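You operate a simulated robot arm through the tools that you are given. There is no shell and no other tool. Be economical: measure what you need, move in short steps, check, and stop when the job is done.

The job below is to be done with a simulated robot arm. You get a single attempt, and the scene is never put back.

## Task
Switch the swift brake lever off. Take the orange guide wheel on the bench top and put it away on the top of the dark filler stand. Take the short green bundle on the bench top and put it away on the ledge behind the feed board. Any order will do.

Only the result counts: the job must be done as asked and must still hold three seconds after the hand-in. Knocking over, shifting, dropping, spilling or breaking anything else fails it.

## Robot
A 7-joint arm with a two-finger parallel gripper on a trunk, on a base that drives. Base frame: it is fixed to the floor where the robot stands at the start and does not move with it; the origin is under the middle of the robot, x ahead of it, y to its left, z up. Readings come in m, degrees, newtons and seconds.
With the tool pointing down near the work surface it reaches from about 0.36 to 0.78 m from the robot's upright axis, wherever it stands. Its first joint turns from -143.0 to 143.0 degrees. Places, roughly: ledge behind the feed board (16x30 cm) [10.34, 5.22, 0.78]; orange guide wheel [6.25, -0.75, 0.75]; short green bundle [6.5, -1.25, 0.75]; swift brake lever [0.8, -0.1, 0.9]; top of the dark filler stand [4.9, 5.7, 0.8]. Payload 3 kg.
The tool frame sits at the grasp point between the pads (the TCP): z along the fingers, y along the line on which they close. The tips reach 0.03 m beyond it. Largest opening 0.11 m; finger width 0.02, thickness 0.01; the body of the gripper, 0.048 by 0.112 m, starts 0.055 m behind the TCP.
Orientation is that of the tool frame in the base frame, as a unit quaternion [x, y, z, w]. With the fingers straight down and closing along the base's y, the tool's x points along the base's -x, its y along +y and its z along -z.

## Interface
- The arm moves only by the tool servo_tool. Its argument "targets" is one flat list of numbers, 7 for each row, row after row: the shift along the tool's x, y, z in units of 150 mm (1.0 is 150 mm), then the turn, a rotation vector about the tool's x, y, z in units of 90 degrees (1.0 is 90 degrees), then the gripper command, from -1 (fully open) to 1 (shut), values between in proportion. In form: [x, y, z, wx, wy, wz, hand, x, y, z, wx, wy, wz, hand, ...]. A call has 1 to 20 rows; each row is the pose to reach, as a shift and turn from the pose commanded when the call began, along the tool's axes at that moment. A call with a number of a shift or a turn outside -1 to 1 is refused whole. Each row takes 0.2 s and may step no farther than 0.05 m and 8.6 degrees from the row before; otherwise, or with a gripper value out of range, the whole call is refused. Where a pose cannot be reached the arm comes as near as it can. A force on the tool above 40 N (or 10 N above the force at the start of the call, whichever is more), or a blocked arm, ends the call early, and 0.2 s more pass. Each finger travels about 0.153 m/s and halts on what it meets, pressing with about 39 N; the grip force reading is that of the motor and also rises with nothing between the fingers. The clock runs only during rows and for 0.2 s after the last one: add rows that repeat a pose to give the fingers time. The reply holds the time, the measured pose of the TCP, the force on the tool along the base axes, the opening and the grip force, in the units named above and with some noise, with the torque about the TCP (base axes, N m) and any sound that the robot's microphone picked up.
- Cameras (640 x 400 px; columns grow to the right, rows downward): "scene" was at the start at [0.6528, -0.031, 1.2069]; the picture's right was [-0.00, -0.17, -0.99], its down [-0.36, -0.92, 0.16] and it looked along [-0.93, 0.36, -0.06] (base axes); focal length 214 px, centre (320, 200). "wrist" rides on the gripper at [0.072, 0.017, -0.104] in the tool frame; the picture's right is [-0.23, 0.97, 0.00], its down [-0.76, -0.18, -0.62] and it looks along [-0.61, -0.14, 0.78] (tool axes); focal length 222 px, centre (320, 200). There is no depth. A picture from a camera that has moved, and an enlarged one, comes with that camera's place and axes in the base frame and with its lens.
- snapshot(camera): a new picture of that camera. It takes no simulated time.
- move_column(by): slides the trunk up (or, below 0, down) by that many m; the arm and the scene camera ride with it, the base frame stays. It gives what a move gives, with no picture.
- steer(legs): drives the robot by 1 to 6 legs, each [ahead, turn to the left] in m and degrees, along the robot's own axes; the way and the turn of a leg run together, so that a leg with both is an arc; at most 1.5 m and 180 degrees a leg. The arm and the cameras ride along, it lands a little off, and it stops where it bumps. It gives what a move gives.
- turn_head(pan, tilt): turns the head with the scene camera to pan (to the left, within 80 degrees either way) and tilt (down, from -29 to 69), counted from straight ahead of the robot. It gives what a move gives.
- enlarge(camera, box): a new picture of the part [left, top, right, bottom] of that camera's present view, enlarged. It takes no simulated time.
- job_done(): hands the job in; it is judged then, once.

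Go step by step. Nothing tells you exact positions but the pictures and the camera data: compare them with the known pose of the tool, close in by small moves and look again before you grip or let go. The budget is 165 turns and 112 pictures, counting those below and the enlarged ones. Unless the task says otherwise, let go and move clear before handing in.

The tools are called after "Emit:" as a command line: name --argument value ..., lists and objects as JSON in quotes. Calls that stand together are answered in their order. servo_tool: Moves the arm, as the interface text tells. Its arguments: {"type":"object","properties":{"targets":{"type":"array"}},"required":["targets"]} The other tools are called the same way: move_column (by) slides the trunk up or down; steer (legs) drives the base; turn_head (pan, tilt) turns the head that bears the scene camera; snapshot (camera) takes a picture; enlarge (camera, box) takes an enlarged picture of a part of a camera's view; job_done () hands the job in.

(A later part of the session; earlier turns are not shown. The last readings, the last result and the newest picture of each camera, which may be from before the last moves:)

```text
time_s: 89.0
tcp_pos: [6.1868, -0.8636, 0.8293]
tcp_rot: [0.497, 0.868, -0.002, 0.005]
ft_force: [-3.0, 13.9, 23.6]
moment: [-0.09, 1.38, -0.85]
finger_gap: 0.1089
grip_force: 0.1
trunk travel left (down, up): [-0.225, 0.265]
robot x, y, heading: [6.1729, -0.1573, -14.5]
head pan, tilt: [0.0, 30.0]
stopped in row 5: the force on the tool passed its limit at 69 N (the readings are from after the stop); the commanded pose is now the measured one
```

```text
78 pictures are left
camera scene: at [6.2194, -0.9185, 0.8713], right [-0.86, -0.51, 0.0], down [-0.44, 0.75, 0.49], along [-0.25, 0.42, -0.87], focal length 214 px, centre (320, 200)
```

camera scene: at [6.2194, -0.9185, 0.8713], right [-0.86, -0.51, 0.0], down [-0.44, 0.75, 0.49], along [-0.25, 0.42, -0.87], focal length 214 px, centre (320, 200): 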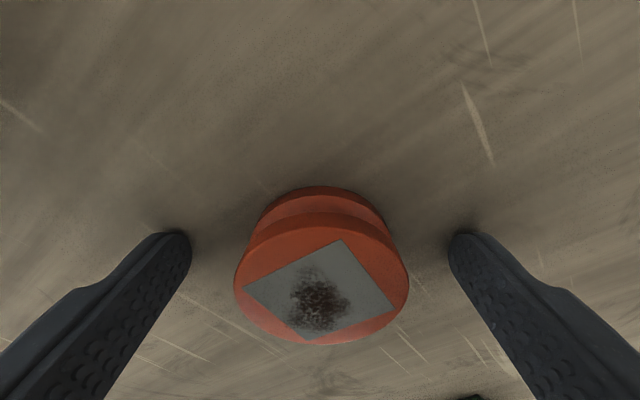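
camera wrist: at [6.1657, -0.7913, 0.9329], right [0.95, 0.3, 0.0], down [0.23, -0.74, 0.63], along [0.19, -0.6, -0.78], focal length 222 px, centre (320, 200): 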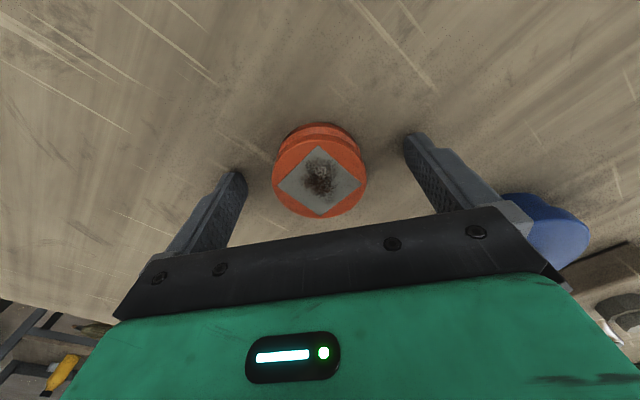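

Fingertips touched the table (z≈0.80); the wheel is centred between the fingers. Raise a few millimetres and close.

Emit:
servo_tool --targets '[0, 0, -0.025, 0, 0, 0, -1, 0, 0, -0.025, 0, 0, 0, 0, 0, 0, -0.025, 0, 0, 0, 0.5, 0, 0, -0.025, 0, 0, 0, 1, 0, 0, -0.025, 0, 0, 0, 1, 0, 0, -0.025, 0, 0, 0, 1]'

Emit:
servo_tool --targets '[0, 0, -0.1, 0, 0, 0, 1, 0, 0, -0.25, 0, 0, 0, 1, 0, 0, -0.45, 0, 0, 0, 1, 0, 0, -0.7, 0, 0, 0, 1, 0, 0, -1.0, 0, 0, 0, 1]'

Emit:
snapshot --camera "scene"

```text
time_s: 90.4
tcp_pos: [6.1883, -0.8659, 0.8304]
tcp_rot: [0.497, 0.868, -0.001, 0.004]
ft_force: [-0.6, -0.4, -0.3]
moment: [0.01, -0.02, -0.02]
finger_gap: 0.0549
grip_force: 39.2
trunk travel left (down, up): [-0.225, 0.265]
robot x, y, heading: [6.1733, -0.1553, -14.6]
head pan, tilt: [0.0, 30.0]
```

```text
time_s: 91.6
tcp_pos: [6.1877, -0.8675, 0.98]
tcp_rot: [0.497, 0.868, -0.001, 0.004]
ft_force: [0.4, 0.1, -2.1]
moment: [-0.03, -0.01, 0.01]
finger_gap: 0.0555
grip_force: 39.0
trunk travel left (down, up): [-0.225, 0.265]
robot x, y, heading: [6.1716, -0.1565, -14.6]
head pan, tilt: [0.0, 30.0]
```

```text
77 pictures are left
camera scene: at [6.2204, -0.922, 1.0209], right [-0.86, -0.51, 0.0], down [-0.44, 0.75, 0.49], along [-0.25, 0.42, -0.87], focal length 214 px, centre (320, 200)
```

scene: 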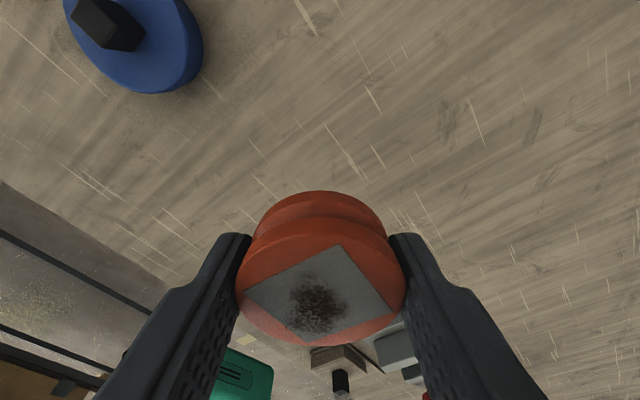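

Wheel is firmly gripped (0.055 m). Now bring the arm back in front of the robot for the drive.

Emit:
servo_tool --targets '[0.05, 0.17, -0.2, 0, 0, 0, 1, 0.1, 0.33, -0.4, 0, 0, 0, 1, 0.15, 0.5, -0.6, 0, 0, 0, 1, 0.2, 0.67, -0.8, 0, 0, 0, 1, 0.25, 0.83, -0.8, 0, 0, 0, 1, 0.3, 1, -0.8, 0, 0, 0, 1]'

Emit:
servo_tool --targets '[0.05, 0.17, 0, 0, 0, -0.042, 1, 0.1, 0.33, 0, 0, 0, -0.083, 1, 0.15, 0.5, 0, 0, 0, -0.125, 1, 0.2, 0.67, 0, 0, 0, -0.167, 1, 0.25, 0.83, 0, 0, 0, -0.21, 1, 0.3, 1, 0, 0, 0, -0.25, 1]'

Emit:
servo_tool --targets '[0, 0.17, 0, 0, 0, -0.042, 1, 0, 0.33, 0, 0, 0, -0.083, 1, 0, 0.5, 0, 0, 0, -0.125, 1, 0, 0.67, 0, 0, 0, -0.167, 1, 0, 0.83, 0, 0, 0, -0.21, 1, 0, 1, 0, 0, 0, -0.25, 1]'

Emit:
servo_tool --targets '[-0.05, 0.17, 0, 0, 0, 0, 1, -0.1, 0.33, 0, 0, 0, 0, 1, -0.15, 0.5, 0, 0, 0, 0, 1, -0.2, 0.67, 0, 0, 0, 0, 1, -0.25, 0.83, 0, 0, 0, 0, 1, -0.3, 1, 0, 0, 0, 0, 1]'

Emit:
turn_head --pan 0 --tilt -28

Emit:
snapshot --camera "scene"

```text
time_s: 93.0
tcp_pos: [6.2942, -0.7492, 1.1012]
tcp_rot: [0.496, 0.868, -0.002, 0.003]
ft_force: [-0.6, -1.7, -2.5]
moment: [0.08, -0.05, 0.01]
finger_gap: 0.0549
grip_force: 39.3
trunk travel left (down, up): [-0.225, 0.265]
robot x, y, heading: [6.1731, -0.1577, -14.3]
head pan, tilt: [0.0, 30.0]
```

```text
time_s: 94.4
tcp_pos: [6.4013, -0.6345, 1.099]
tcp_rot: [0.318, 0.948, -0.002, 0.005]
ft_force: [-0.2, -0.9, -0.2]
moment: [0.01, -0.03, -0.01]
finger_gap: 0.0551
grip_force: 39.2
trunk travel left (down, up): [-0.225, 0.265]
robot x, y, heading: [6.1767, -0.1543, -14.9]
head pan, tilt: [0.0, 30.0]
```

```text
time_s: 95.8
tcp_pos: [6.4907, -0.5146, 1.098]
tcp_rot: [0.127, 0.992, -0.003, 0.002]
ft_force: [-1.1, -0.1, -1.4]
moment: [0.0, -0.02, -0.01]
finger_gap: 0.0552
grip_force: 39.5
trunk travel left (down, up): [-0.225, 0.265]
robot x, y, heading: [6.1758, -0.1577, -14.7]
head pan, tilt: [0.0, 30.0]
```

```text
time_s: 97.2
tcp_pos: [6.5724, -0.3799, 1.1009]
tcp_rot: [0.127, 0.992, -0.003, 0.003]
ft_force: [-1.1, -0.4, -1.3]
moment: [0.04, 0.0, 0.0]
finger_gap: 0.0549
grip_force: 39.0
trunk travel left (down, up): [-0.225, 0.265]
robot x, y, heading: [6.1737, -0.1565, -14.8]
head pan, tilt: [0.0, 30.0]
```

```text
time_s: 98.5
tcp_pos: [6.5727, -0.3801, 1.1012]
tcp_rot: [0.127, 0.992, -0.003, 0.003]
ft_force: [-0.3, 0.1, -1.8]
moment: [0.0, 0.02, -0.06]
finger_gap: 0.0549
grip_force: 38.8
trunk travel left (down, up): [-0.225, 0.265]
robot x, y, heading: [6.1759, -0.158, -14.6]
head pan, tilt: [0.0, -28.0]
```

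```text
76 pictures are left
camera scene: at [6.717, -0.4193, 1.1652], right [-0.25, -0.97, 0.0], down [-0.85, 0.22, -0.47], along [0.46, -0.12, -0.88], focal length 214 px, centre (320, 200)
```

scene: 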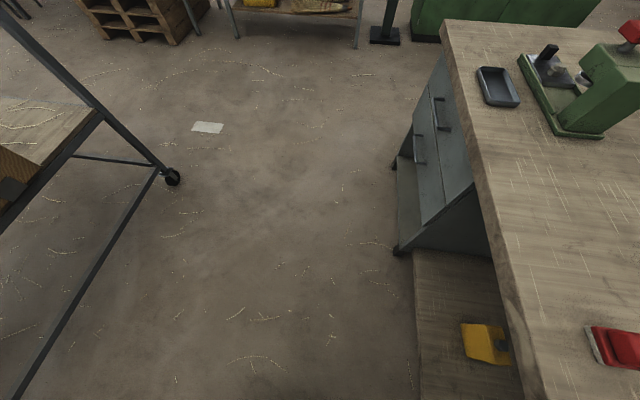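

Now reverse past the table's end and turn north to look for the filler stand.

Emit:
steer --legs '[[-1.3, 0], [0, 85]]'

Emit:
servo_tool --targets '[0, 0, -0.1, 0, -0.09, 0, 1, 0, 0, -0.2, 0, -0.18, 0, 1, 0, 0, -0.3, 0, -0.27, 0, 1, 0, 0, -0.4, 0, -0.36, 0, 1, 0, 0, -0.5, 0, -0.45, 0, 1]'

Emit:
snapshot --camera "scene"

```text
time_s: 108.8
tcp_pos: [5.163, 0.5603, 1.1003]
tcp_rot: [-0.561, 0.828, 0.0, 0.004]
ft_force: [0.7, 0.3, -0.9]
moment: [-0.03, 0.03, -0.02]
finger_gap: 0.055
grip_force: 39.4
trunk travel left (down, up): [-0.225, 0.265]
robot x, y, heading: [4.9388, 0.1756, 67.7]
head pan, tilt: [0.0, -28.0]
```

```text
time_s: 110.0
tcp_pos: [5.1625, 0.5585, 1.1759]
tcp_rot: [-0.527, 0.775, 0.195, 0.291]
ft_force: [-0.3, 0.1, -0.9]
moment: [-0.06, 0.01, 0.02]
finger_gap: 0.0548
grip_force: 39.4
trunk travel left (down, up): [-0.225, 0.265]
robot x, y, heading: [4.9397, 0.1748, 67.8]
head pan, tilt: [0.0, -28.0]
```

```text
75 pictures are left
camera scene: at [5.1883, 0.6248, 1.3227], right [0.93, -0.37, 0.01], down [-0.13, -0.34, -0.93], along [0.35, 0.87, -0.36], focal length 214 px, centre (320, 200)
```

scene: 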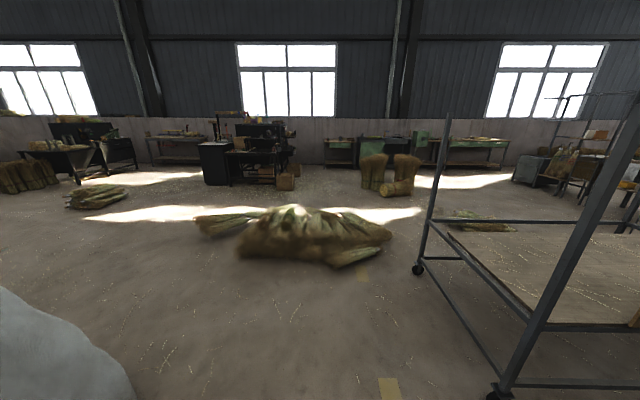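

The dark filler stand with a machine seems to be at the far wall-left; a straw pile and white bag lie between. I'll advance a bit and look again.

Emit:
steer --legs '[[0, 20], [0.9, 0], [0, 30]]'

Emit:
snapshot --camera "scene"

```text
time_s: 117.4
tcp_pos: [4.8072, 1.484, 1.1769]
tcp_rot: [0.81, -0.47, -0.302, -0.177]
ft_force: [-0.9, -0.1, -1.2]
moment: [0.02, 0.02, 0.02]
finger_gap: 0.0548
grip_force: 39.1
trunk travel left (down, up): [-0.225, 0.265]
robot x, y, heading: [4.9829, 1.0752, 119.2]
head pan, tilt: [0.0, -28.0]
```

```text
74 pictures are left
camera scene: at [4.7714, 1.5436, 1.3226], right [0.87, 0.49, 0.0], down [0.18, -0.31, -0.93], along [-0.46, 0.81, -0.36], focal length 214 px, centre (320, 200)
```

scene: 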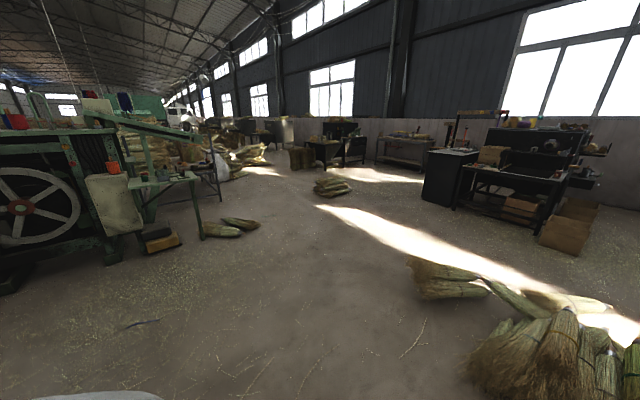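

Zoom on the dark stand and surroundings.

Emit:
enlarge --camera "scene" --box '[400, 90, 620, 260]'

```text
2.35 times, centred on (510, 175) of scene
camera zoom: at [4.7714, 1.5436, 1.3226], right [0.87, 0.49, 0.0], down [0.18, -0.31, -0.93], along [-0.46, 0.81, -0.36], focal length 505 px, centre (-127, 259)
```

zoom: 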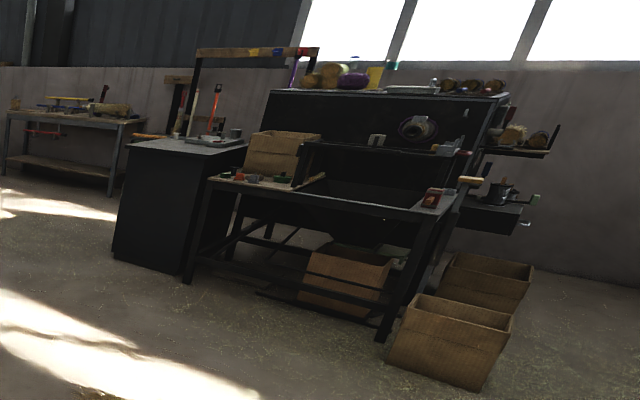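

The dark stand's front is at about y 5.4, x 4.6–5.0. I'll go between bag and pile, then north to it.

Emit:
steer --legs '[[0, -12], [0.9, 0], [0, 14], [1.4, 0], [0, -51], [1.0, 0]]'

Emit:
snapshot --camera "scene"

```text
time_s: 137.4
tcp_pos: [4.6134, 4.4734, 1.1767]
tcp_rot: [-0.53, 0.772, 0.196, 0.29]
ft_force: [-0.4, -0.4, -1.6]
moment: [-0.02, -0.01, -0.04]
finger_gap: 0.0549
grip_force: 38.9
trunk travel left (down, up): [-0.225, 0.265]
robot x, y, heading: [4.408, 4.0819, 68.5]
head pan, tilt: [0.0, -28.0]
```

```text
72 pictures are left
camera scene: at [4.6392, 4.5387, 1.3231], right [0.93, -0.36, 0.0], down [-0.13, -0.34, -0.93], along [0.34, 0.87, -0.36], focal length 214 px, centre (320, 200)
```

scene: 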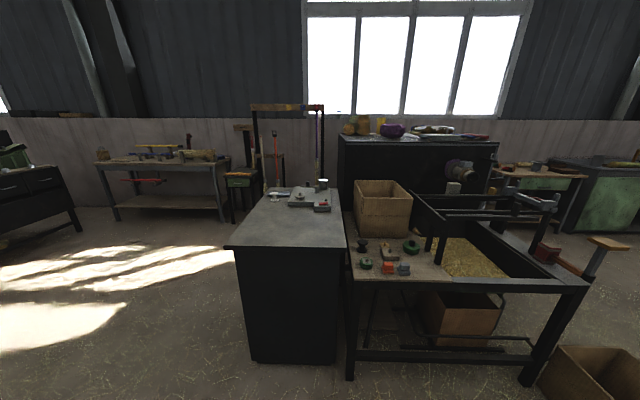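

The dark cabinet top (centre ≈ (4.92,5.68,0.8)) is the stand; its near half is free. I'll approach so that (4.82,5.50) is ~0.66 m ahead.

Emit:
steer --legs '[[0, 9.4], [0.8, 0], [0, -9]]'

Emit:
turn_head --pan 0 --tilt 10

Emit:
snapshot --camera "scene"

```text
time_s: 143.1
tcp_pos: [4.7717, 5.2498, 1.1771]
tcp_rot: [-0.535, 0.77, 0.198, 0.287]
ft_force: [-0.8, 0.0, -1.3]
moment: [0.02, -0.02, -0.03]
finger_gap: 0.055
grip_force: 39.3
trunk travel left (down, up): [-0.225, 0.265]
robot x, y, heading: [4.5701, 4.8597, 69.0]
head pan, tilt: [0.0, -28.0]
```

```text
time_s: 144.1
tcp_pos: [4.7721, 5.2511, 1.1775]
tcp_rot: [-0.534, 0.769, 0.198, 0.289]
ft_force: [0.2, -0.1, -1.7]
moment: [-0.03, 0.02, -0.02]
finger_gap: 0.0551
grip_force: 39.3
trunk travel left (down, up): [-0.225, 0.265]
robot x, y, heading: [4.5656, 4.8573, 68.8]
head pan, tilt: [0.0, 10.0]
```

```text
71 pictures are left
camera scene: at [4.7885, 5.2919, 1.2687], right [0.94, -0.35, 0.0], down [-0.3, -0.8, -0.51], along [0.18, 0.48, -0.86], focal length 214 px, centre (320, 200)
```

scene: 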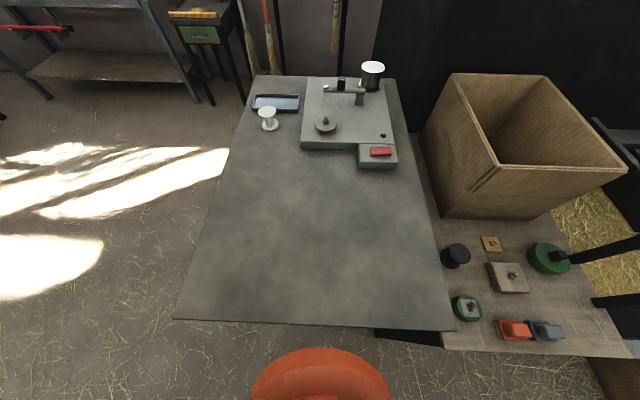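

The top has ample free space at its near part. I'll straighten the tool down and move over (4.815,5.46).

Emit:
servo_tool --targets '[-0.03, 0.04, 0.14, 0, 0.075, 0, 1, -0.06, 0.08, 0.28, 0, 0.15, 0, 1, -0.08, 0.12, 0.42, 0, 0.225, 0, 1, -0.11, 0.16, 0.56, 0, 0.3, 0, 1, -0.14, 0.2, 0.7, 0, 0.375, 0, 1, -0.16, 0.237, 0.84, 0, 0.45, 0, 1]'

```text
time_s: 145.5
tcp_pos: [4.7746, 5.355, 1.0994]
tcp_rot: [-0.57, 0.822, -0.001, 0.003]
ft_force: [1.0, -0.1, -0.9]
moment: [0.0, 0.01, 0.01]
finger_gap: 0.055
grip_force: 39.3
trunk travel left (down, up): [-0.225, 0.265]
robot x, y, heading: [4.5654, 4.858, 69.3]
head pan, tilt: [0.0, 10.0]
```

Move above the spot and down to a safe height.

Emit:
servo_tool --targets '[-0.25, 0, 0.1, 0, 0, 0, 1, -0.5, 0, 0.3, 0, 0, 0, 1, -0.75, 0, 0.5, 0, 0, 0, 1, -0.75, 0, 0.75, 0, 0, 0, 1, -0.75, 0, 1.0, 0, 0, 0, 1]'

Emit:
snapshot --camera "wrist"

Emit:
snapshot --camera "scene"

```text
time_s: 146.7
tcp_pos: [4.8162, 5.4622, 0.95]
tcp_rot: [-0.57, 0.822, -0.001, 0.004]
ft_force: [0.8, 0.7, -1.9]
moment: [0.01, -0.06, 0.02]
finger_gap: 0.0547
grip_force: 38.7
trunk travel left (down, up): [-0.225, 0.265]
robot x, y, heading: [4.5663, 4.855, 69.0]
head pan, tilt: [0.0, 10.0]
```

```text
70 pictures are left
camera wrist: at [4.7748, 5.4009, 1.0544], right [-0.83, 0.55, 0.0], down [0.43, 0.65, 0.63], along [0.35, 0.52, -0.78], focal length 222 px, centre (320, 200)
```

wrist: 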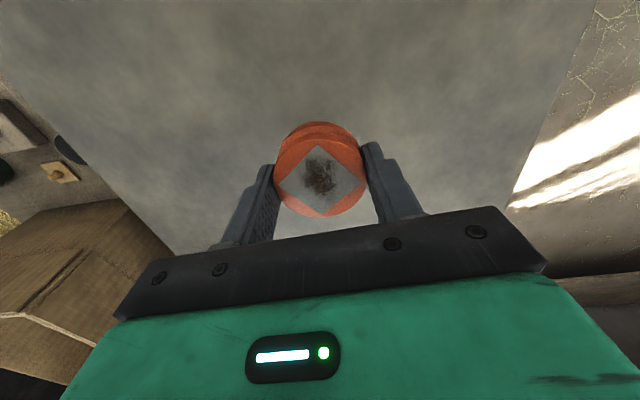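

```text
69 pictures are left
camera scene: at [4.8495, 5.5487, 0.9899], right [0.94, -0.35, 0.0], down [-0.35, -0.92, 0.17], along [-0.05, -0.16, -0.99], focal length 214 px, centre (320, 200)
```

scene: 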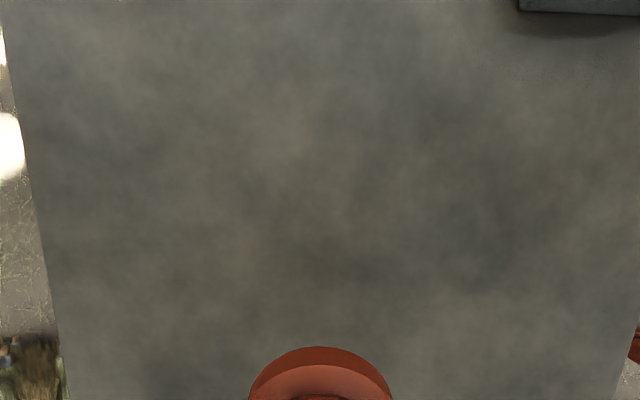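

Lower: quickly to ~0.885, then in small steps until contact.

Emit:
servo_tool --targets '[0, 0, 0.2, 0, 0, 0, 1, 0, 0, 0.4, 0, 0, 0, 1, 0, 0, 0.45, 0, 0, 0, 1, 0, 0, 0.48, 0, 0, 0, 1, 0, 0, 0.51, 0, 0, 0, 1, 0, 0, 0.54, 0, 0, 0, 1, 0, 0, 0.57, 0, 0, 0, 1, 0, 0, 0.6, 0, 0, 0, 1, 0, 0, 0.63, 0, 0, 0, 1, 0, 0, 0.66, 0, 0, 0, 1]'

```text
time_s: 148.9
tcp_pos: [4.8166, 5.4641, 0.8505]
tcp_rot: [-0.57, 0.822, 0.0, 0.005]
ft_force: [-1.2, -1.3, 12.8]
moment: [0.15, 0.3, 0.07]
finger_gap: 0.0549
grip_force: 38.5
trunk travel left (down, up): [-0.225, 0.265]
robot x, y, heading: [4.5701, 4.8565, 69.2]
head pan, tilt: [0.0, 10.0]
```

Contact (13 N). Release and rise.

Emit:
servo_tool --targets '[0, 0, 0, 0, 0, 0, 0.5, 0, 0, 0, 0, 0, 0, 0, 0, 0, 0, 0, 0, 0, -0.5, 0, 0, 0, 0, 0, 0, -0.5, 0, 0, -0.1, 0, 0, 0, -0.5, 0, 0, -0.3, 0, 0, 0, -0.5, 0, 0, -0.6, 0, 0, 0, -0.5, 0, 0, -0.9, 0, 0, 0, -0.5]'

Emit:
turn_head --pan 0 --tilt 30

Emit:
snapshot --camera "scene"

```text
time_s: 150.7
tcp_pos: [4.8135, 5.4666, 0.987]
tcp_rot: [-0.57, 0.821, -0.001, 0.003]
ft_force: [0.6, 0.4, -0.3]
moment: [-0.02, 0.01, 0.01]
finger_gap: 0.0823
grip_force: 0.0
trunk travel left (down, up): [-0.225, 0.265]
robot x, y, heading: [4.5685, 4.8548, 69.3]
head pan, tilt: [0.0, 10.0]
```

```text
time_s: 151.5
tcp_pos: [4.8144, 5.4655, 0.9856]
tcp_rot: [-0.57, 0.822, -0.001, 0.003]
ft_force: [-0.6, 0.4, -0.6]
moment: [0.0, 0.01, -0.02]
finger_gap: 0.0825
grip_force: 0.0
trunk travel left (down, up): [-0.225, 0.265]
robot x, y, heading: [4.57, 4.8571, 69.2]
head pan, tilt: [0.0, 30.0]
```

```text
68 pictures are left
camera scene: at [4.8354, 5.5216, 1.0267], right [0.94, -0.35, 0.0], down [-0.31, -0.81, 0.49], along [-0.17, -0.46, -0.87], focal length 214 px, centre (320, 200)
```

scene: 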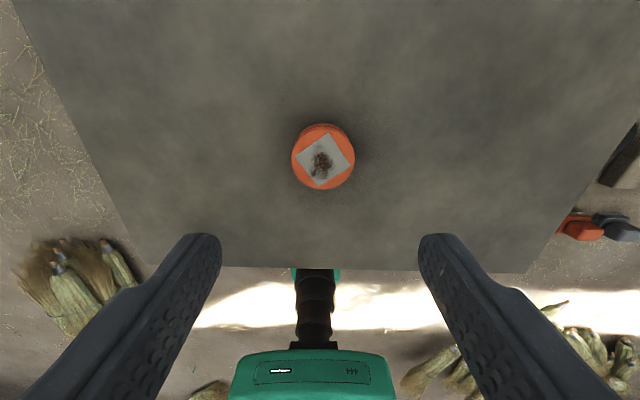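

Wheel stands on the stand's top. Now retract and head back for the bundle.

Emit:
servo_tool --targets '[0.1, 0, -0.25, 0, 0, 0, -0.5, 0.3, 0, -0.5, 0, 0, 0, 0, 0.5, 0, -0.7, 0, 0, 0, 1, 0.7, 0, -0.85, 0, 0, 0, 1, 0.95, 0, -0.95, 0, 0, 0, 1]'

Emit:
servo_tool --targets '[0, 0, -0.1, 0, -0.09, 0, 1, 0, 0, -0.2, 0, -0.18, 0, 1, 0, 0, -0.3, 0, -0.27, 0, 1, 0, 0, -0.4, 0, -0.36, 0, 1, 0, 0, -0.5, 0, -0.45, 0, 1]'

Emit:
steer --legs '[[-1.2, 0], [0, -30]]'

Emit:
turn_head --pan 0 --tilt -28

Emit:
snapshot --camera "scene"

```text
time_s: 152.7
tcp_pos: [4.7631, 5.3286, 1.1261]
tcp_rot: [-0.57, 0.822, -0.001, 0.003]
ft_force: [0.0, 0.3, 0.0]
moment: [-0.03, 0.05, 0.0]
finger_gap: 0.0002
grip_force: 37.6
trunk travel left (down, up): [-0.225, 0.265]
robot x, y, heading: [4.5682, 4.8533, 69.1]
head pan, tilt: [0.0, 30.0]
```

```text
time_s: 153.9
tcp_pos: [4.7631, 5.3287, 1.2017]
tcp_rot: [-0.534, 0.769, 0.199, 0.29]
ft_force: [-0.1, 0.6, -0.8]
moment: [-0.03, 0.0, -0.01]
finger_gap: 0.0
grip_force: 37.5
trunk travel left (down, up): [-0.225, 0.265]
robot x, y, heading: [4.5683, 4.8589, 69.2]
head pan, tilt: [0.0, 30.0]
```

```text
time_s: 161.5
tcp_pos: [4.5309, 4.0358, 1.2015]
tcp_rot: [-0.297, 0.888, 0.109, 0.333]
ft_force: [-0.6, 0.3, -0.5]
moment: [0.0, -0.01, 0.0]
finger_gap: 0.0001
grip_force: 37.6
trunk travel left (down, up): [-0.225, 0.265]
robot x, y, heading: [4.102, 3.7563, 36.1]
head pan, tilt: [0.0, 30.0]
```

```text
time_s: 162.8
tcp_pos: [4.5307, 4.0359, 1.2016]
tcp_rot: [-0.297, 0.889, 0.108, 0.332]
ft_force: [0.8, -0.4, -1.1]
moment: [0.0, -0.01, 0.0]
finger_gap: 0.0
grip_force: 37.9
trunk travel left (down, up): [-0.225, 0.265]
robot x, y, heading: [4.1048, 3.7575, 36.5]
head pan, tilt: [0.0, -28.0]
```

```text
67 pictures are left
camera scene: at [4.588, 4.0784, 1.3481], right [0.6, -0.8, 0.0], down [-0.29, -0.22, -0.93], along [0.75, 0.56, -0.36], focal length 214 px, centre (320, 200)
```

scene: 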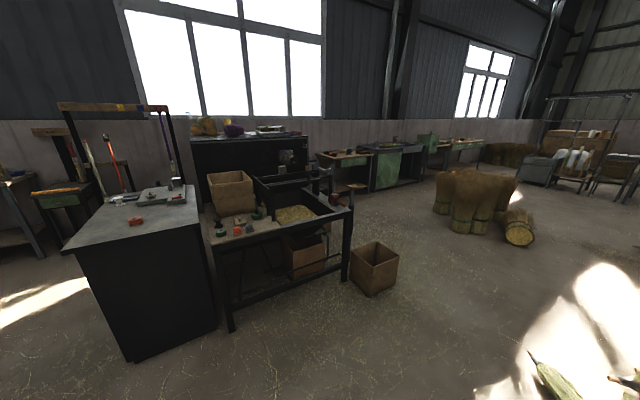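

The wheel is visible resting on the stand. Drive back south by the same corridor.

Emit:
steer --legs '[[0, -139.5], [0.68, 0], [0, 47], [1.39, 0], [0, -24], [0.86, 0]]'

Emit:
snapshot --camera "scene"

```text
time_s: 183.4
tcp_pos: [4.7438, 1.3851, 1.2014]
tcp_rot: [0.61, 0.712, -0.228, 0.263]
ft_force: [0.4, 0.6, -0.7]
moment: [0.03, -0.01, -0.01]
finger_gap: 0.0
grip_force: 37.2
trunk travel left (down, up): [-0.225, 0.265]
robot x, y, heading: [4.7114, 1.8982, -83.4]
head pan, tilt: [0.0, -28.0]
stopped in leg 6: the robot was blocked; the commanded pose is now the measured one
```

```text
66 pictures are left
camera scene: at [4.7569, 1.311, 1.3479], right [-0.99, -0.15, 0.0], down [-0.06, 0.36, -0.93], along [0.14, -0.92, -0.36], focal length 214 px, centre (320, 200)
```

scene: 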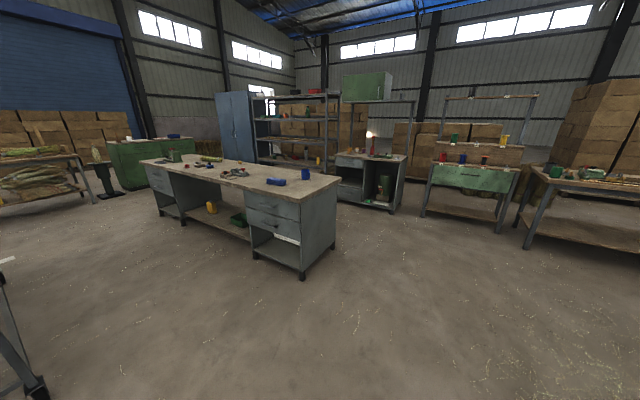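

Blocked by the bag on the right. I back off, shift east and continue south.

Emit:
steer --legs '[[-0.12, 0], [0, 26], [0.42, 0], [0, -32], [1.05, 0], [0, -34]]'

Emit:
snapshot --camera "scene"

```text
time_s: 196.5
tcp_pos: [4.6351, 0.1925, 1.2015]
tcp_rot: [0.815, 0.464, -0.303, 0.171]
ft_force: [0.1, 0.1, -0.2]
moment: [-0.01, 0.03, 0.01]
finger_gap: 0.0
grip_force: 37.5
trunk travel left (down, up): [-0.225, 0.265]
robot x, y, heading: [4.9473, 0.6007, -123.3]
head pan, tilt: [0.0, -28.0]
```

```text
65 pictures are left
camera scene: at [4.5986, 0.129, 1.348], right [-0.86, 0.51, 0.0], down [0.18, 0.31, -0.93], along [-0.48, -0.8, -0.36], focal length 214 px, centre (320, 200)
```

scene: 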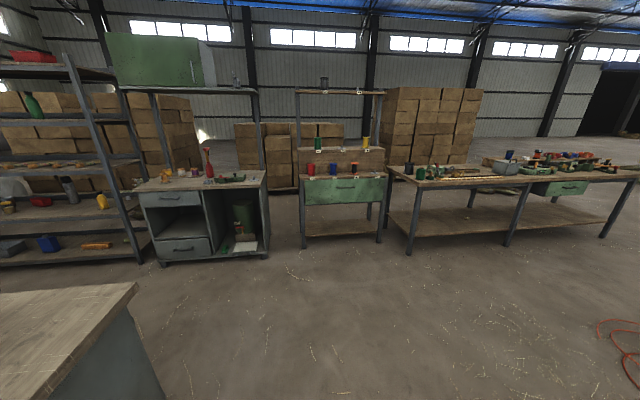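

The aisle between the grey table and the desks is clear. Continue around the table's near end.

Emit:
steer --legs '[[1.4, 2], [0, 65], [0.9, 0], [0, 38]]'

Emit:
snapshot --camera "scene"

```text
time_s: 212.4
tcp_pos: [5.2103, -1.507, 1.2025]
tcp_rot: [0.129, 0.928, -0.05, 0.345]
ft_force: [0.0, 0.9, -0.2]
moment: [0.01, 0.02, 0.01]
finger_gap: 0.0
grip_force: 37.7
trunk travel left (down, up): [-0.225, 0.265]
robot x, y, heading: [4.7355, -1.3197, -18.1]
head pan, tilt: [0.0, -28.0]
```

```text
64 pictures are left
camera scene: at [5.2806, -1.5283, 1.3485], right [-0.27, -0.96, 0.0], down [-0.35, 0.1, -0.93], along [0.9, -0.26, -0.36], focal length 214 px, centre (320, 200)
```

scene: 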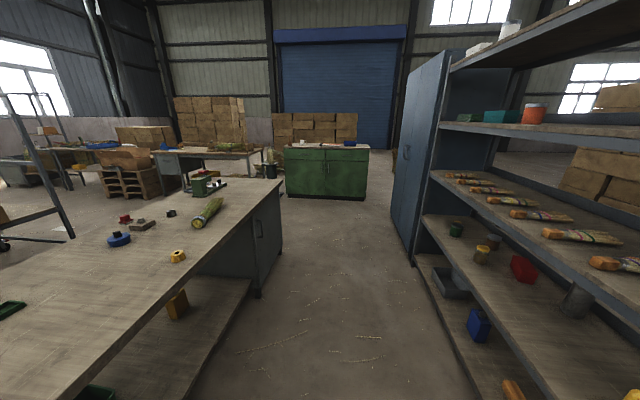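

The bundle lies near (6.57,-1.21), ~0.25 m from this edge. I'll drive along the aisle to come beside it.

Emit:
steer --legs '[[0, 2.8], [1.5, 0], [0, -4.5]]'

Emit:
turn_head --pan 50 --tilt 0

Emit:
snapshot --camera "scene"

```text
time_s: 221.0
tcp_pos: [6.7011, -1.9761, 1.2037]
tcp_rot: [0.158, 0.924, -0.061, 0.342]
ft_force: [0.5, 0.4, 0.3]
moment: [-0.03, -0.03, 0.0]
finger_gap: 0.0
grip_force: 38.3
trunk travel left (down, up): [-0.225, 0.265]
robot x, y, heading: [6.2372, -1.7586, -21.9]
head pan, tilt: [0.0, -28.0]
```

```text
time_s: 222.2
tcp_pos: [6.7008, -1.9771, 1.2037]
tcp_rot: [0.158, 0.924, -0.061, 0.343]
ft_force: [-0.2, 0.9, -0.3]
moment: [0.03, 0.01, 0.02]
finger_gap: 0.0
grip_force: 37.8
trunk travel left (down, up): [-0.225, 0.265]
robot x, y, heading: [6.2375, -1.7585, -21.7]
head pan, tilt: [50.0, 0.0]
```

```text
63 pictures are left
camera scene: at [6.7583, -1.9256, 1.3309], right [0.26, -0.78, -0.58], down [-0.71, 0.25, -0.65], along [0.65, 0.58, -0.49], focal length 214 px, centre (320, 200)
```

scene: 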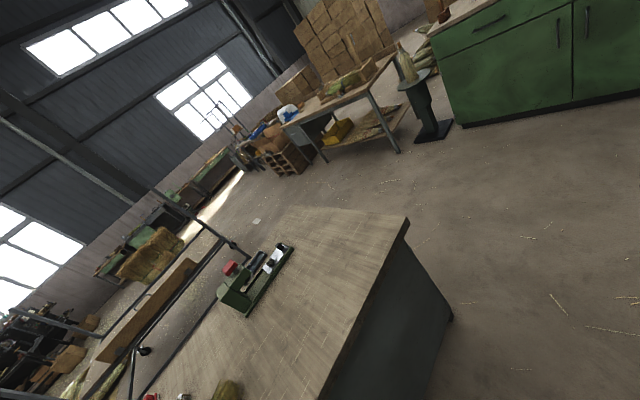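

Swing the arm left over the bundle: straighten the tool, then sweep.

Emit:
servo_tool --targets '[0.1, 0.17, 0.03, 0, 0.075, 0, 1, 0.2, 0.33, 0.06, 0, 0.15, 0, 1, 0.3, 0.5, 0.1, 0, 0.225, 0, 0.5, 0.4, 0.67, 0.13, 0, 0.3, 0, 0, 0.5, 0.83, 0.16, 0, 0.375, 0, -0.5, 0.6, 1, 0.19, 0, 0.45, 0, -0.5]'

Emit:
servo_tool --targets '[0.12, 0.17, 0, 0, 0, 0, -0.5, 0.24, 0.34, 0, 0, 0, 0, -0.5, 0.36, 0.52, 0, 0, 0, 0, -0.5, 0.48, 0.69, 0, 0, 0, 0, -0.5, 0.6, 0.86, 0, 0, 0, 0, -0.5]'

Emit:
servo_tool --targets '[0.12, 0.17, 0, 0, 0, -0.02, -0.5, 0.24, 0.34, 0, 0, 0, -0.04, -0.5, 0.36, 0.52, 0, 0, 0, -0.06, -0.5, 0.48, 0.69, 0, 0, 0, -0.085, -0.5, 0.6, 0.86, 0, 0, 0, -0.108, -0.5]'

Emit:
turn_head --pan 0 --tilt 10

Emit:
snapshot --camera "scene"

```text
time_s: 223.6
tcp_pos: [6.7044, -1.8224, 1.1223]
tcp_rot: [0.169, 0.986, -0.002, 0.002]
ft_force: [0.9, 0.3, 0.0]
moment: [0.08, -0.05, 0.03]
finger_gap: 0.0825
grip_force: 0.0
trunk travel left (down, up): [-0.225, 0.265]
robot x, y, heading: [6.2356, -1.7585, -21.4]
head pan, tilt: [50.0, 0.0]
```

```text
time_s: 224.8
tcp_pos: [6.6601, -1.6708, 1.1208]
tcp_rot: [0.169, 0.986, -0.002, 0.002]
ft_force: [-0.9, -0.8, -0.5]
moment: [0.04, 0.01, 0.02]
finger_gap: 0.0828
grip_force: 0.1
trunk travel left (down, up): [-0.225, 0.265]
robot x, y, heading: [6.2371, -1.7593, -21.6]
head pan, tilt: [50.0, 0.0]
```

```text
time_s: 226.0
tcp_pos: [6.6215, -1.5155, 1.1207]
tcp_rot: [0.086, 0.996, -0.003, 0.001]
ft_force: [-0.5, -0.4, 0.3]
moment: [-0.01, -0.01, -0.02]
finger_gap: 0.0828
grip_force: 0.1
trunk travel left (down, up): [-0.225, 0.265]
robot x, y, heading: [6.2386, -1.7586, -21.8]
head pan, tilt: [50.0, 0.0]
```

```text
time_s: 227.2
tcp_pos: [6.6223, -1.5165, 1.1214]
tcp_rot: [0.086, 0.996, -0.004, 0.002]
ft_force: [-0.5, 0.1, 0.5]
moment: [0.06, -0.02, 0.0]
finger_gap: 0.0824
grip_force: 0.1
trunk travel left (down, up): [-0.225, 0.265]
robot x, y, heading: [6.2372, -1.7586, -21.7]
head pan, tilt: [0.0, 10.0]
```

```text
62 pictures are left
camera scene: at [6.7149, -1.5341, 1.1589], right [-0.17, -0.99, 0.0], down [-0.97, 0.17, 0.17], along [-0.17, 0.02, -0.99], focal length 214 px, centre (320, 200)
```

scene: 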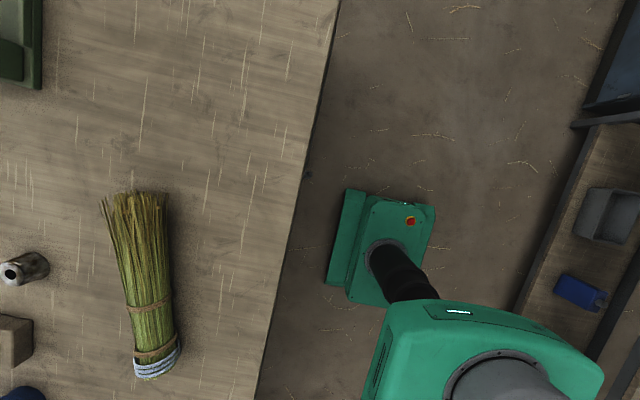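

The bundle's axis matches the tool heading; its centre is near (6.553,-1.214). Move over it and open fully.

Emit:
servo_tool --targets '[0.1, 0.24, 0, 0, 0, 0, -1, 0.2, 0.48, 0, 0, 0, 0, -1, 0.3, 0.72, 0, 0, 0, 0, -1, 0.4, 0.955, 0, 0, 0, 0, -1]'

Emit:
servo_tool --targets '[0.1, 0.24, 0.1, 0, 0, 0, -1, 0.2, 0.48, 0.2, 0, 0, 0, -1, 0.3, 0.72, 0.4, 0, 0, 0, -1, 0.4, 0.955, 0.6, 0, 0, 0, -1, 0.4, 0.955, 0.75, 0, 0, 0, -1]'

Emit:
snapshot --camera "scene"

Emit:
snapshot --camera "wrist"

```text
time_s: 228.2
tcp_pos: [6.5829, -1.3672, 1.1211]
tcp_rot: [0.084, 0.996, -0.002, 0.002]
ft_force: [-0.4, -0.5, 0.7]
moment: [0.04, 0.0, 0.01]
finger_gap: 0.1102
grip_force: 0.1
trunk travel left (down, up): [-0.225, 0.265]
robot x, y, heading: [6.2386, -1.76, -22.1]
head pan, tilt: [0.0, 10.0]
```

```text
time_s: 229.4
tcp_pos: [6.5533, -1.2146, 1.0053]
tcp_rot: [0.086, 0.996, -0.002, 0.002]
ft_force: [0.3, 0.5, 1.0]
moment: [0.05, 0.0, 0.04]
finger_gap: 0.11
grip_force: 0.1
trunk travel left (down, up): [-0.225, 0.265]
robot x, y, heading: [6.2373, -1.7638, -21.7]
head pan, tilt: [0.0, 10.0]
```

```text
61 pictures are left
camera scene: at [6.645, -1.2327, 1.0435], right [-0.17, -0.99, 0.0], down [-0.97, 0.17, 0.17], along [-0.17, 0.02, -0.99], focal length 214 px, centre (320, 200)
```

scene: 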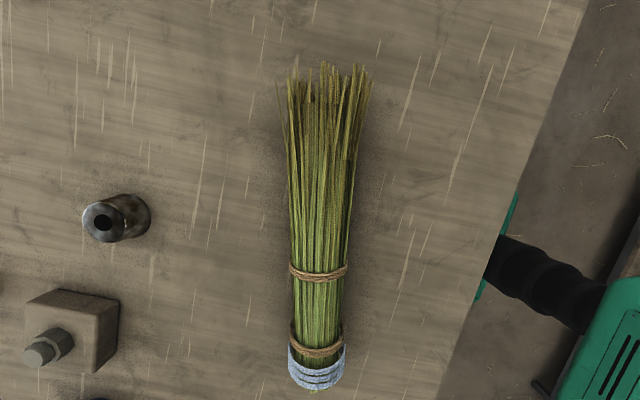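

```text
60 pictures are left
camera wrist: at [6.4834, -1.1852, 1.1083], right [0.39, 0.92, 0.0], down [0.72, -0.3, 0.63], along [0.58, -0.25, -0.78], focal length 222 px, centre (320, 200)
```

wrist: 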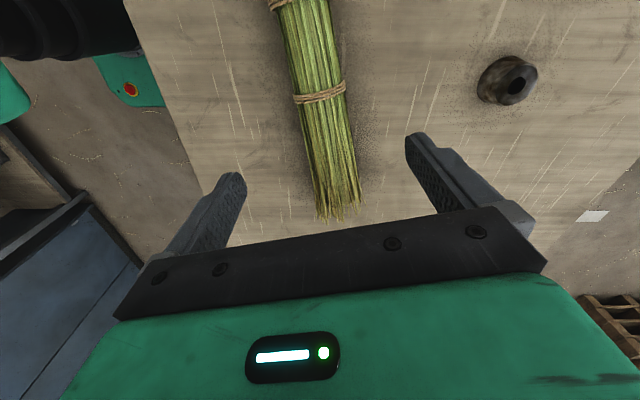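

The tool is centred over the bundle. Lower and close.

Emit:
servo_tool --targets '[0, 0, 0.25, 0, 0, 0, -1, 0, 0, 0.5, 0, 0, 0, -1, 0, 0, 0.7, 0, 0, 0, -1, 0, 0, 0.85, 0, 0, 0, -1, 0, 0, 0.95, 0, 0, 0, -1]'

Emit:
snapshot --camera "wrist"

```text
time_s: 230.6
tcp_pos: [6.5514, -1.2144, 0.8648]
tcp_rot: [0.086, 0.996, -0.003, 0.003]
ft_force: [-1.6, -0.6, -0.6]
moment: [0.04, 0.02, 0.01]
finger_gap: 0.11
grip_force: 0.1
trunk travel left (down, up): [-0.225, 0.265]
robot x, y, heading: [6.236, -1.7606, -21.6]
head pan, tilt: [0.0, 10.0]
```

```text
59 pictures are left
camera wrist: at [6.4821, -1.185, 0.9675], right [0.39, 0.92, 0.0], down [0.72, -0.3, 0.63], along [0.58, -0.25, -0.78], focal length 222 px, centre (320, 200)
```

wrist: 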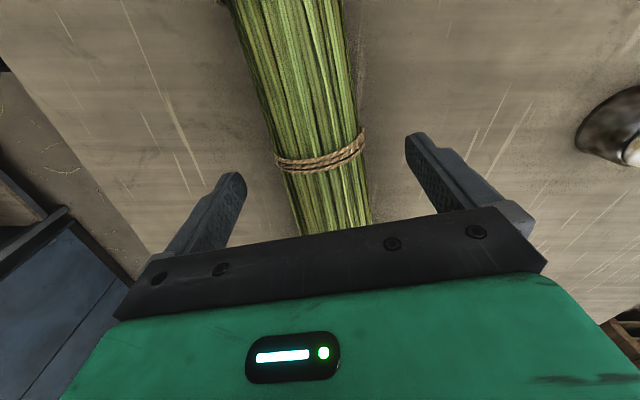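

Straddling it well. Lower the rest, close and lift.

Emit:
servo_tool --targets '[0, 0, 0.1, 0, 0, 0, -1, 0, 0, 0.18, 0, 0, 0, -1, 0, 0, 0.18, 0, 0, 0, -0.3, 0, 0, 0.18, 0, 0, 0, 0.5, 0, 0, 0.18, 0, 0, 0, 1, 0, 0, 0.18, 0, 0, 0, 1, 0, 0, 0.18, 0, 0, 0, 1]'

Emit:
servo_tool --targets '[0, 0, -0.1, 0, 0, 0, 1, 0, 0, -0.25, 0, 0, 0, 1, 0, 0, -0.5, 0, 0, 0, 1, 0, 0, -0.75, 0, 0, 0, 1, 0, 0, -1, 0, 0, 0, 1]'

Emit:
snapshot --camera "scene"

```text
time_s: 232.2
tcp_pos: [6.551, -1.2152, 0.8379]
tcp_rot: [0.085, 0.996, -0.003, 0.001]
ft_force: [-0.1, -0.6, 0.1]
moment: [0.02, 0.0, -0.02]
finger_gap: 0.0518
grip_force: 38.6
trunk travel left (down, up): [-0.225, 0.265]
robot x, y, heading: [6.2373, -1.7607, -21.6]
head pan, tilt: [0.0, 10.0]
```

```text
time_s: 233.4
tcp_pos: [6.55, -1.2122, 0.9865]
tcp_rot: [0.085, 0.996, -0.004, 0.002]
ft_force: [0.1, 0.5, 0.2]
moment: [0.0, 0.01, 0.0]
finger_gap: 0.0517
grip_force: 38.8
trunk travel left (down, up): [-0.225, 0.265]
robot x, y, heading: [6.2331, -1.7591, -21.6]
head pan, tilt: [0.0, 10.0]
```

```text
58 pictures are left
camera scene: at [6.643, -1.2301, 1.025], right [-0.17, -0.99, 0.01], down [-0.97, 0.17, 0.17], along [-0.17, 0.02, -0.99], focal length 214 px, centre (320, 200)
```

scene: 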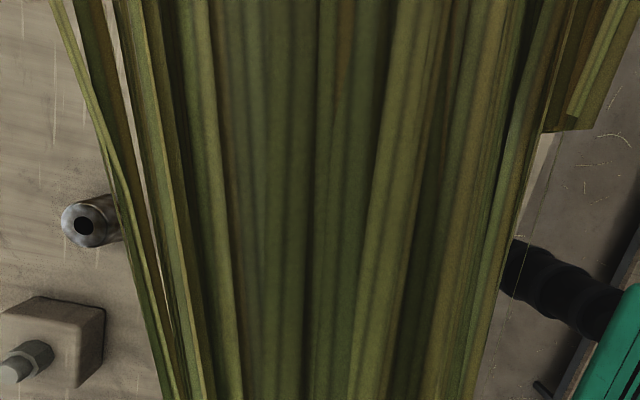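

Bundle held. Raise it and sweep the arm back in front.

Emit:
servo_tool --targets '[-0.1, -0.25, -0.25, 0, 0, 0, 1, -0.2, -0.45, -0.45, 0, 0, 0, 1, -0.3, -0.65, -0.65, 0, 0, 0, 1, -0.38, -0.85, -0.85, 0, 0, 0, 1, -0.42, -0.98, -0.9, 0, 0, 0, 1]'

Emit:
servo_tool --targets '[-0.1, -0.25, 0, 0, 0, 0, 1, -0.2, -0.5, 0, 0, 0, 0, 1, -0.3, -0.75, 0, 0, 0, 0, 1, -0.42, -0.98, 0, 0, 0, 0, 1]'

Emit:
servo_tool --targets '[-0.1, -0.25, 0, 0, 0, 0, 1, -0.2, -0.5, 0, 0, 0, 0, 1, -0.3, -0.75, 0, 0, 0, 0, 1, -0.42, -0.98, 0, 0, 0, 0, 1]'

Emit:
servo_tool --targets '[-0.1, -0.25, 0, 0, 0, 0, 1, -0.2, -0.5, 0, 0, 0, 0, 1, -0.3, -0.75, 0, 0, 0, 0, 1, -0.42, -0.98, 0, 0, 0, 0, 1]'

Emit:
turn_head --pan 0 --tilt -29

Emit:
snapshot --camera "scene"

```text
refused: row 1 steps farther than a row can; nothing moved
```

```text
time_s: 234.4
tcp_pos: [6.5876, -1.3681, 0.9901]
tcp_rot: [0.085, 0.996, -0.003, 0.001]
ft_force: [0.0, 0.8, -1.4]
moment: [-0.02, -0.03, -0.01]
finger_gap: 0.0515
grip_force: 38.5
trunk travel left (down, up): [-0.225, 0.265]
robot x, y, heading: [6.2353, -1.761, -21.7]
head pan, tilt: [0.0, 10.0]
```

```text
time_s: 235.4
tcp_pos: [6.6257, -1.5237, 0.9889]
tcp_rot: [0.085, 0.996, -0.003, 0.0]
ft_force: [0.1, 0.5, -0.9]
moment: [-0.05, -0.02, -0.01]
finger_gap: 0.0515
grip_force: 39.1
trunk travel left (down, up): [-0.225, 0.265]
robot x, y, heading: [6.2387, -1.7607, -21.9]
head pan, tilt: [0.0, 10.0]
```

```text
time_s: 236.4
tcp_pos: [6.6627, -1.6831, 0.9917]
tcp_rot: [0.084, 0.996, -0.002, 0.001]
ft_force: [-0.7, 0.2, -0.8]
moment: [-0.03, -0.01, 0.01]
finger_gap: 0.0518
grip_force: 39.2
trunk travel left (down, up): [-0.225, 0.265]
robot x, y, heading: [6.2408, -1.7586, -21.8]
head pan, tilt: [0.0, 10.0]
```

```text
time_s: 237.4
tcp_pos: [6.6621, -1.6824, 0.9904]
tcp_rot: [0.085, 0.996, -0.002, 0.002]
ft_force: [-0.9, -0.4, -0.8]
moment: [0.03, -0.02, 0.0]
finger_gap: 0.0517
grip_force: 38.8
trunk travel left (down, up): [-0.225, 0.265]
robot x, y, heading: [6.2359, -1.76, -21.6]
head pan, tilt: [0.0, -28.6]
```

```text
57 pictures are left
camera scene: at [6.811, -1.7092, 1.056], right [-0.17, -0.99, 0.01], down [-0.86, 0.15, -0.48], along [0.47, -0.09, -0.88], focal length 214 px, centre (320, 200)
```

scene: 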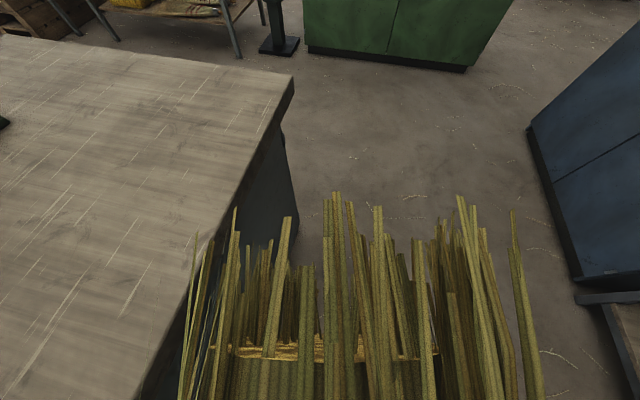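

Bundle clear of the table. Finish retracting, tipping the tool a little so I can see ahead.

Emit:
servo_tool --targets '[-0.06, -0.17, -0.15, 0, -0.05, 0, 1, -0.12, -0.33, -0.3, 0, -0.1, 0, 1, -0.18, -0.5, -0.45, 0, -0.15, 0, 1, -0.25, -0.67, -0.6, 0, -0.2, 0, 1, -0.32, -0.83, -0.75, 0, -0.25, 0, 1, -0.38, -1, -0.9, 0, -0.3, 0, 1]'

Emit:
snapshot --camera "scene"

```text
time_s: 238.8
tcp_pos: [6.6939, -1.8375, 1.1243]
tcp_rot: [0.082, 0.968, -0.023, 0.235]
ft_force: [0.2, 0.1, -1.6]
moment: [-0.03, -0.02, 0.0]
finger_gap: 0.0516
grip_force: 38.6
trunk travel left (down, up): [-0.225, 0.265]
robot x, y, heading: [6.2361, -1.758, -21.7]
head pan, tilt: [0.0, -28.6]
```

```text
56 pictures are left
camera scene: at [6.7978, -1.8574, 1.251], right [-0.17, -0.99, 0.01], down [-0.55, 0.09, -0.83], along [0.82, -0.14, -0.56], focal length 214 px, centre (320, 200)
```

scene: 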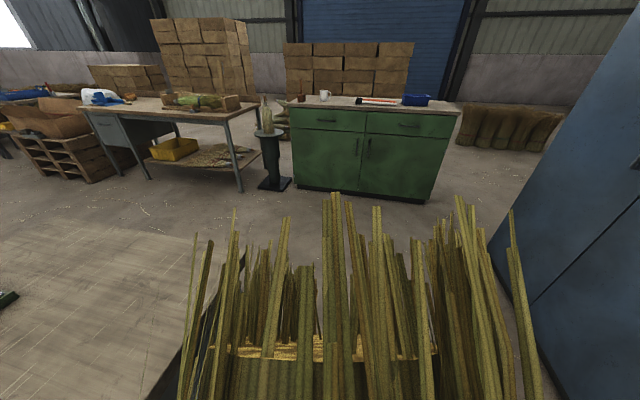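

Ahead: green cabinet and another table at x≈9. I'll pass the table's far end and then turn north.

Emit:
steer --legs '[[1.4, 0], [0, 66], [0.85, 0], [0, 30]]'

Emit:
snapshot --camera "scene"

```text
time_s: 254.4
tcp_pos: [8.1548, -1.1602, 1.1243]
tcp_rot: [-0.675, 0.7, 0.162, 0.171]
ft_force: [-0.3, 0.5, -0.2]
moment: [0.0, 0.0, 0.01]
finger_gap: 0.0516
grip_force: 38.9
trunk travel left (down, up): [-0.225, 0.265]
robot x, y, heading: [8.147, -1.6287, 76.0]
head pan, tilt: [0.0, -28.6]
```

```text
55 pictures are left
camera scene: at [8.1585, -1.0567, 1.2505], right [1.0, -0.04, 0.01], down [-0.02, -0.56, -0.83], along [0.03, 0.83, -0.56], focal length 214 px, centre (320, 200)
```

scene: 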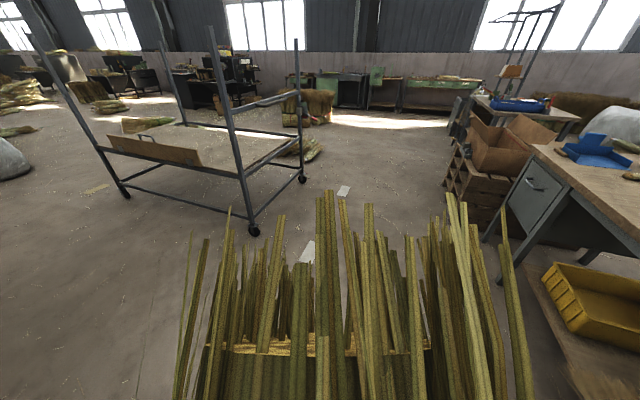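

Clear corridor north at heading 76°, between the cart and the pallet. Drive on.

Emit:
steer --legs '[[1.5, 0], [1.4, 0]]'

Emit:
snapshot --camera "scene"

```text
time_s: 268.4
tcp_pos: [8.8589, 1.6388, 1.1248]
tcp_rot: [-0.677, 0.697, 0.162, 0.171]
ft_force: [-0.3, 0.4, -0.6]
moment: [-0.01, 0.0, 0.0]
finger_gap: 0.0519
grip_force: 39.0
trunk travel left (down, up): [-0.225, 0.265]
robot x, y, heading: [8.8535, 1.1713, 76.3]
head pan, tilt: [0.0, -28.6]
```

```text
54 pictures are left
camera scene: at [8.8617, 1.7424, 1.251], right [1.0, -0.03, 0.01], down [-0.01, -0.56, -0.83], along [0.03, 0.83, -0.56], focal length 214 px, centre (320, 200)
```

scene: 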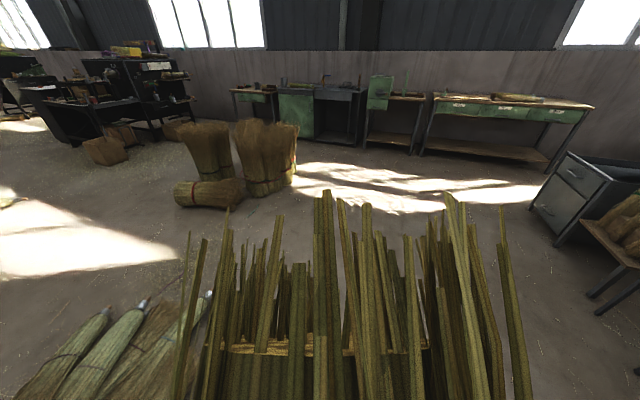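

The target should be at (412,95): the bench with the upright green board. Zoom in.

Emit:
enlarge --camera "scene" --box '[330, 55, 490, 165]'

```text
3.64 times, centred on (410, 110) of scene
camera zoom: at [8.8617, 1.7424, 1.251], right [1.0, -0.03, 0.01], down [-0.01, -0.56, -0.83], along [0.03, 0.83, -0.56], focal length 780 px, centre (-7, 527)
```

zoom: 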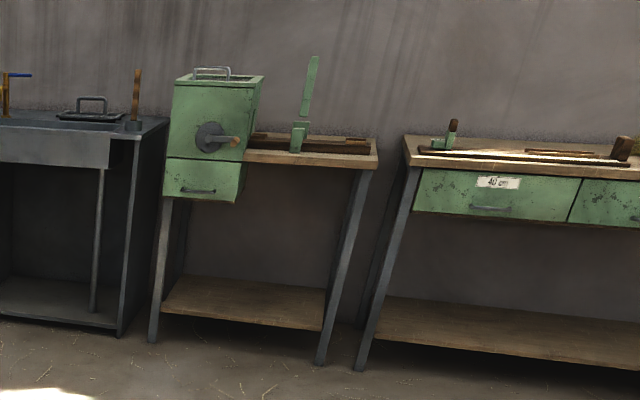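

The bench with the green feed box is at about x 9.7–10.3, y 4.8–5.4. Drive closer for a better look.

Emit:
steer --legs '[[1.3, 0], [1.0, -4]]'

Emit:
snapshot --camera "scene"

```text
time_s: 279.9
tcp_pos: [9.4457, 3.905, 1.1243]
tcp_rot: [-0.664, 0.71, 0.159, 0.173]
ft_force: [0.1, -0.6, -0.9]
moment: [0.01, 0.03, 0.0]
finger_gap: 0.0513
grip_force: 39.1
trunk travel left (down, up): [-0.225, 0.265]
robot x, y, heading: [9.4239, 3.4422, 74.1]
head pan, tilt: [0.0, -28.6]
```

```text
52 pictures are left
camera scene: at [9.4524, 4.0086, 1.2515], right [1.0, -0.07, 0.01], down [-0.03, -0.56, -0.83], along [0.06, 0.83, -0.56], focal length 214 px, centre (320, 200)
```

scene: 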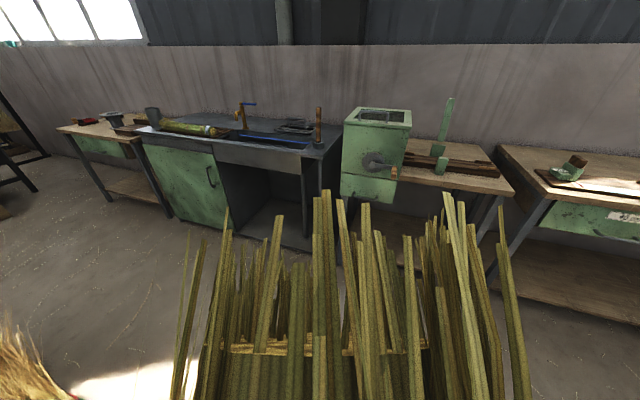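

Emit:
enlarge --camera "scene" --box '[330, 80, 530, 210]'

```text
3.08 times, centred on (430, 145) of scene
camera zoom: at [9.4524, 4.0086, 1.2515], right [1.0, -0.07, 0.01], down [-0.03, -0.56, -0.83], along [0.06, 0.83, -0.56], focal length 660 px, centre (-18, 369)
```

zoom: 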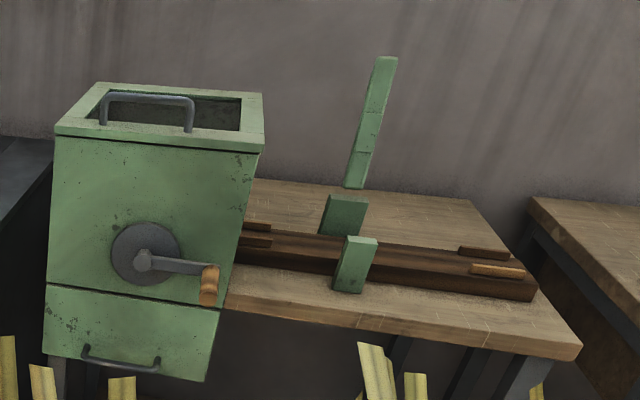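

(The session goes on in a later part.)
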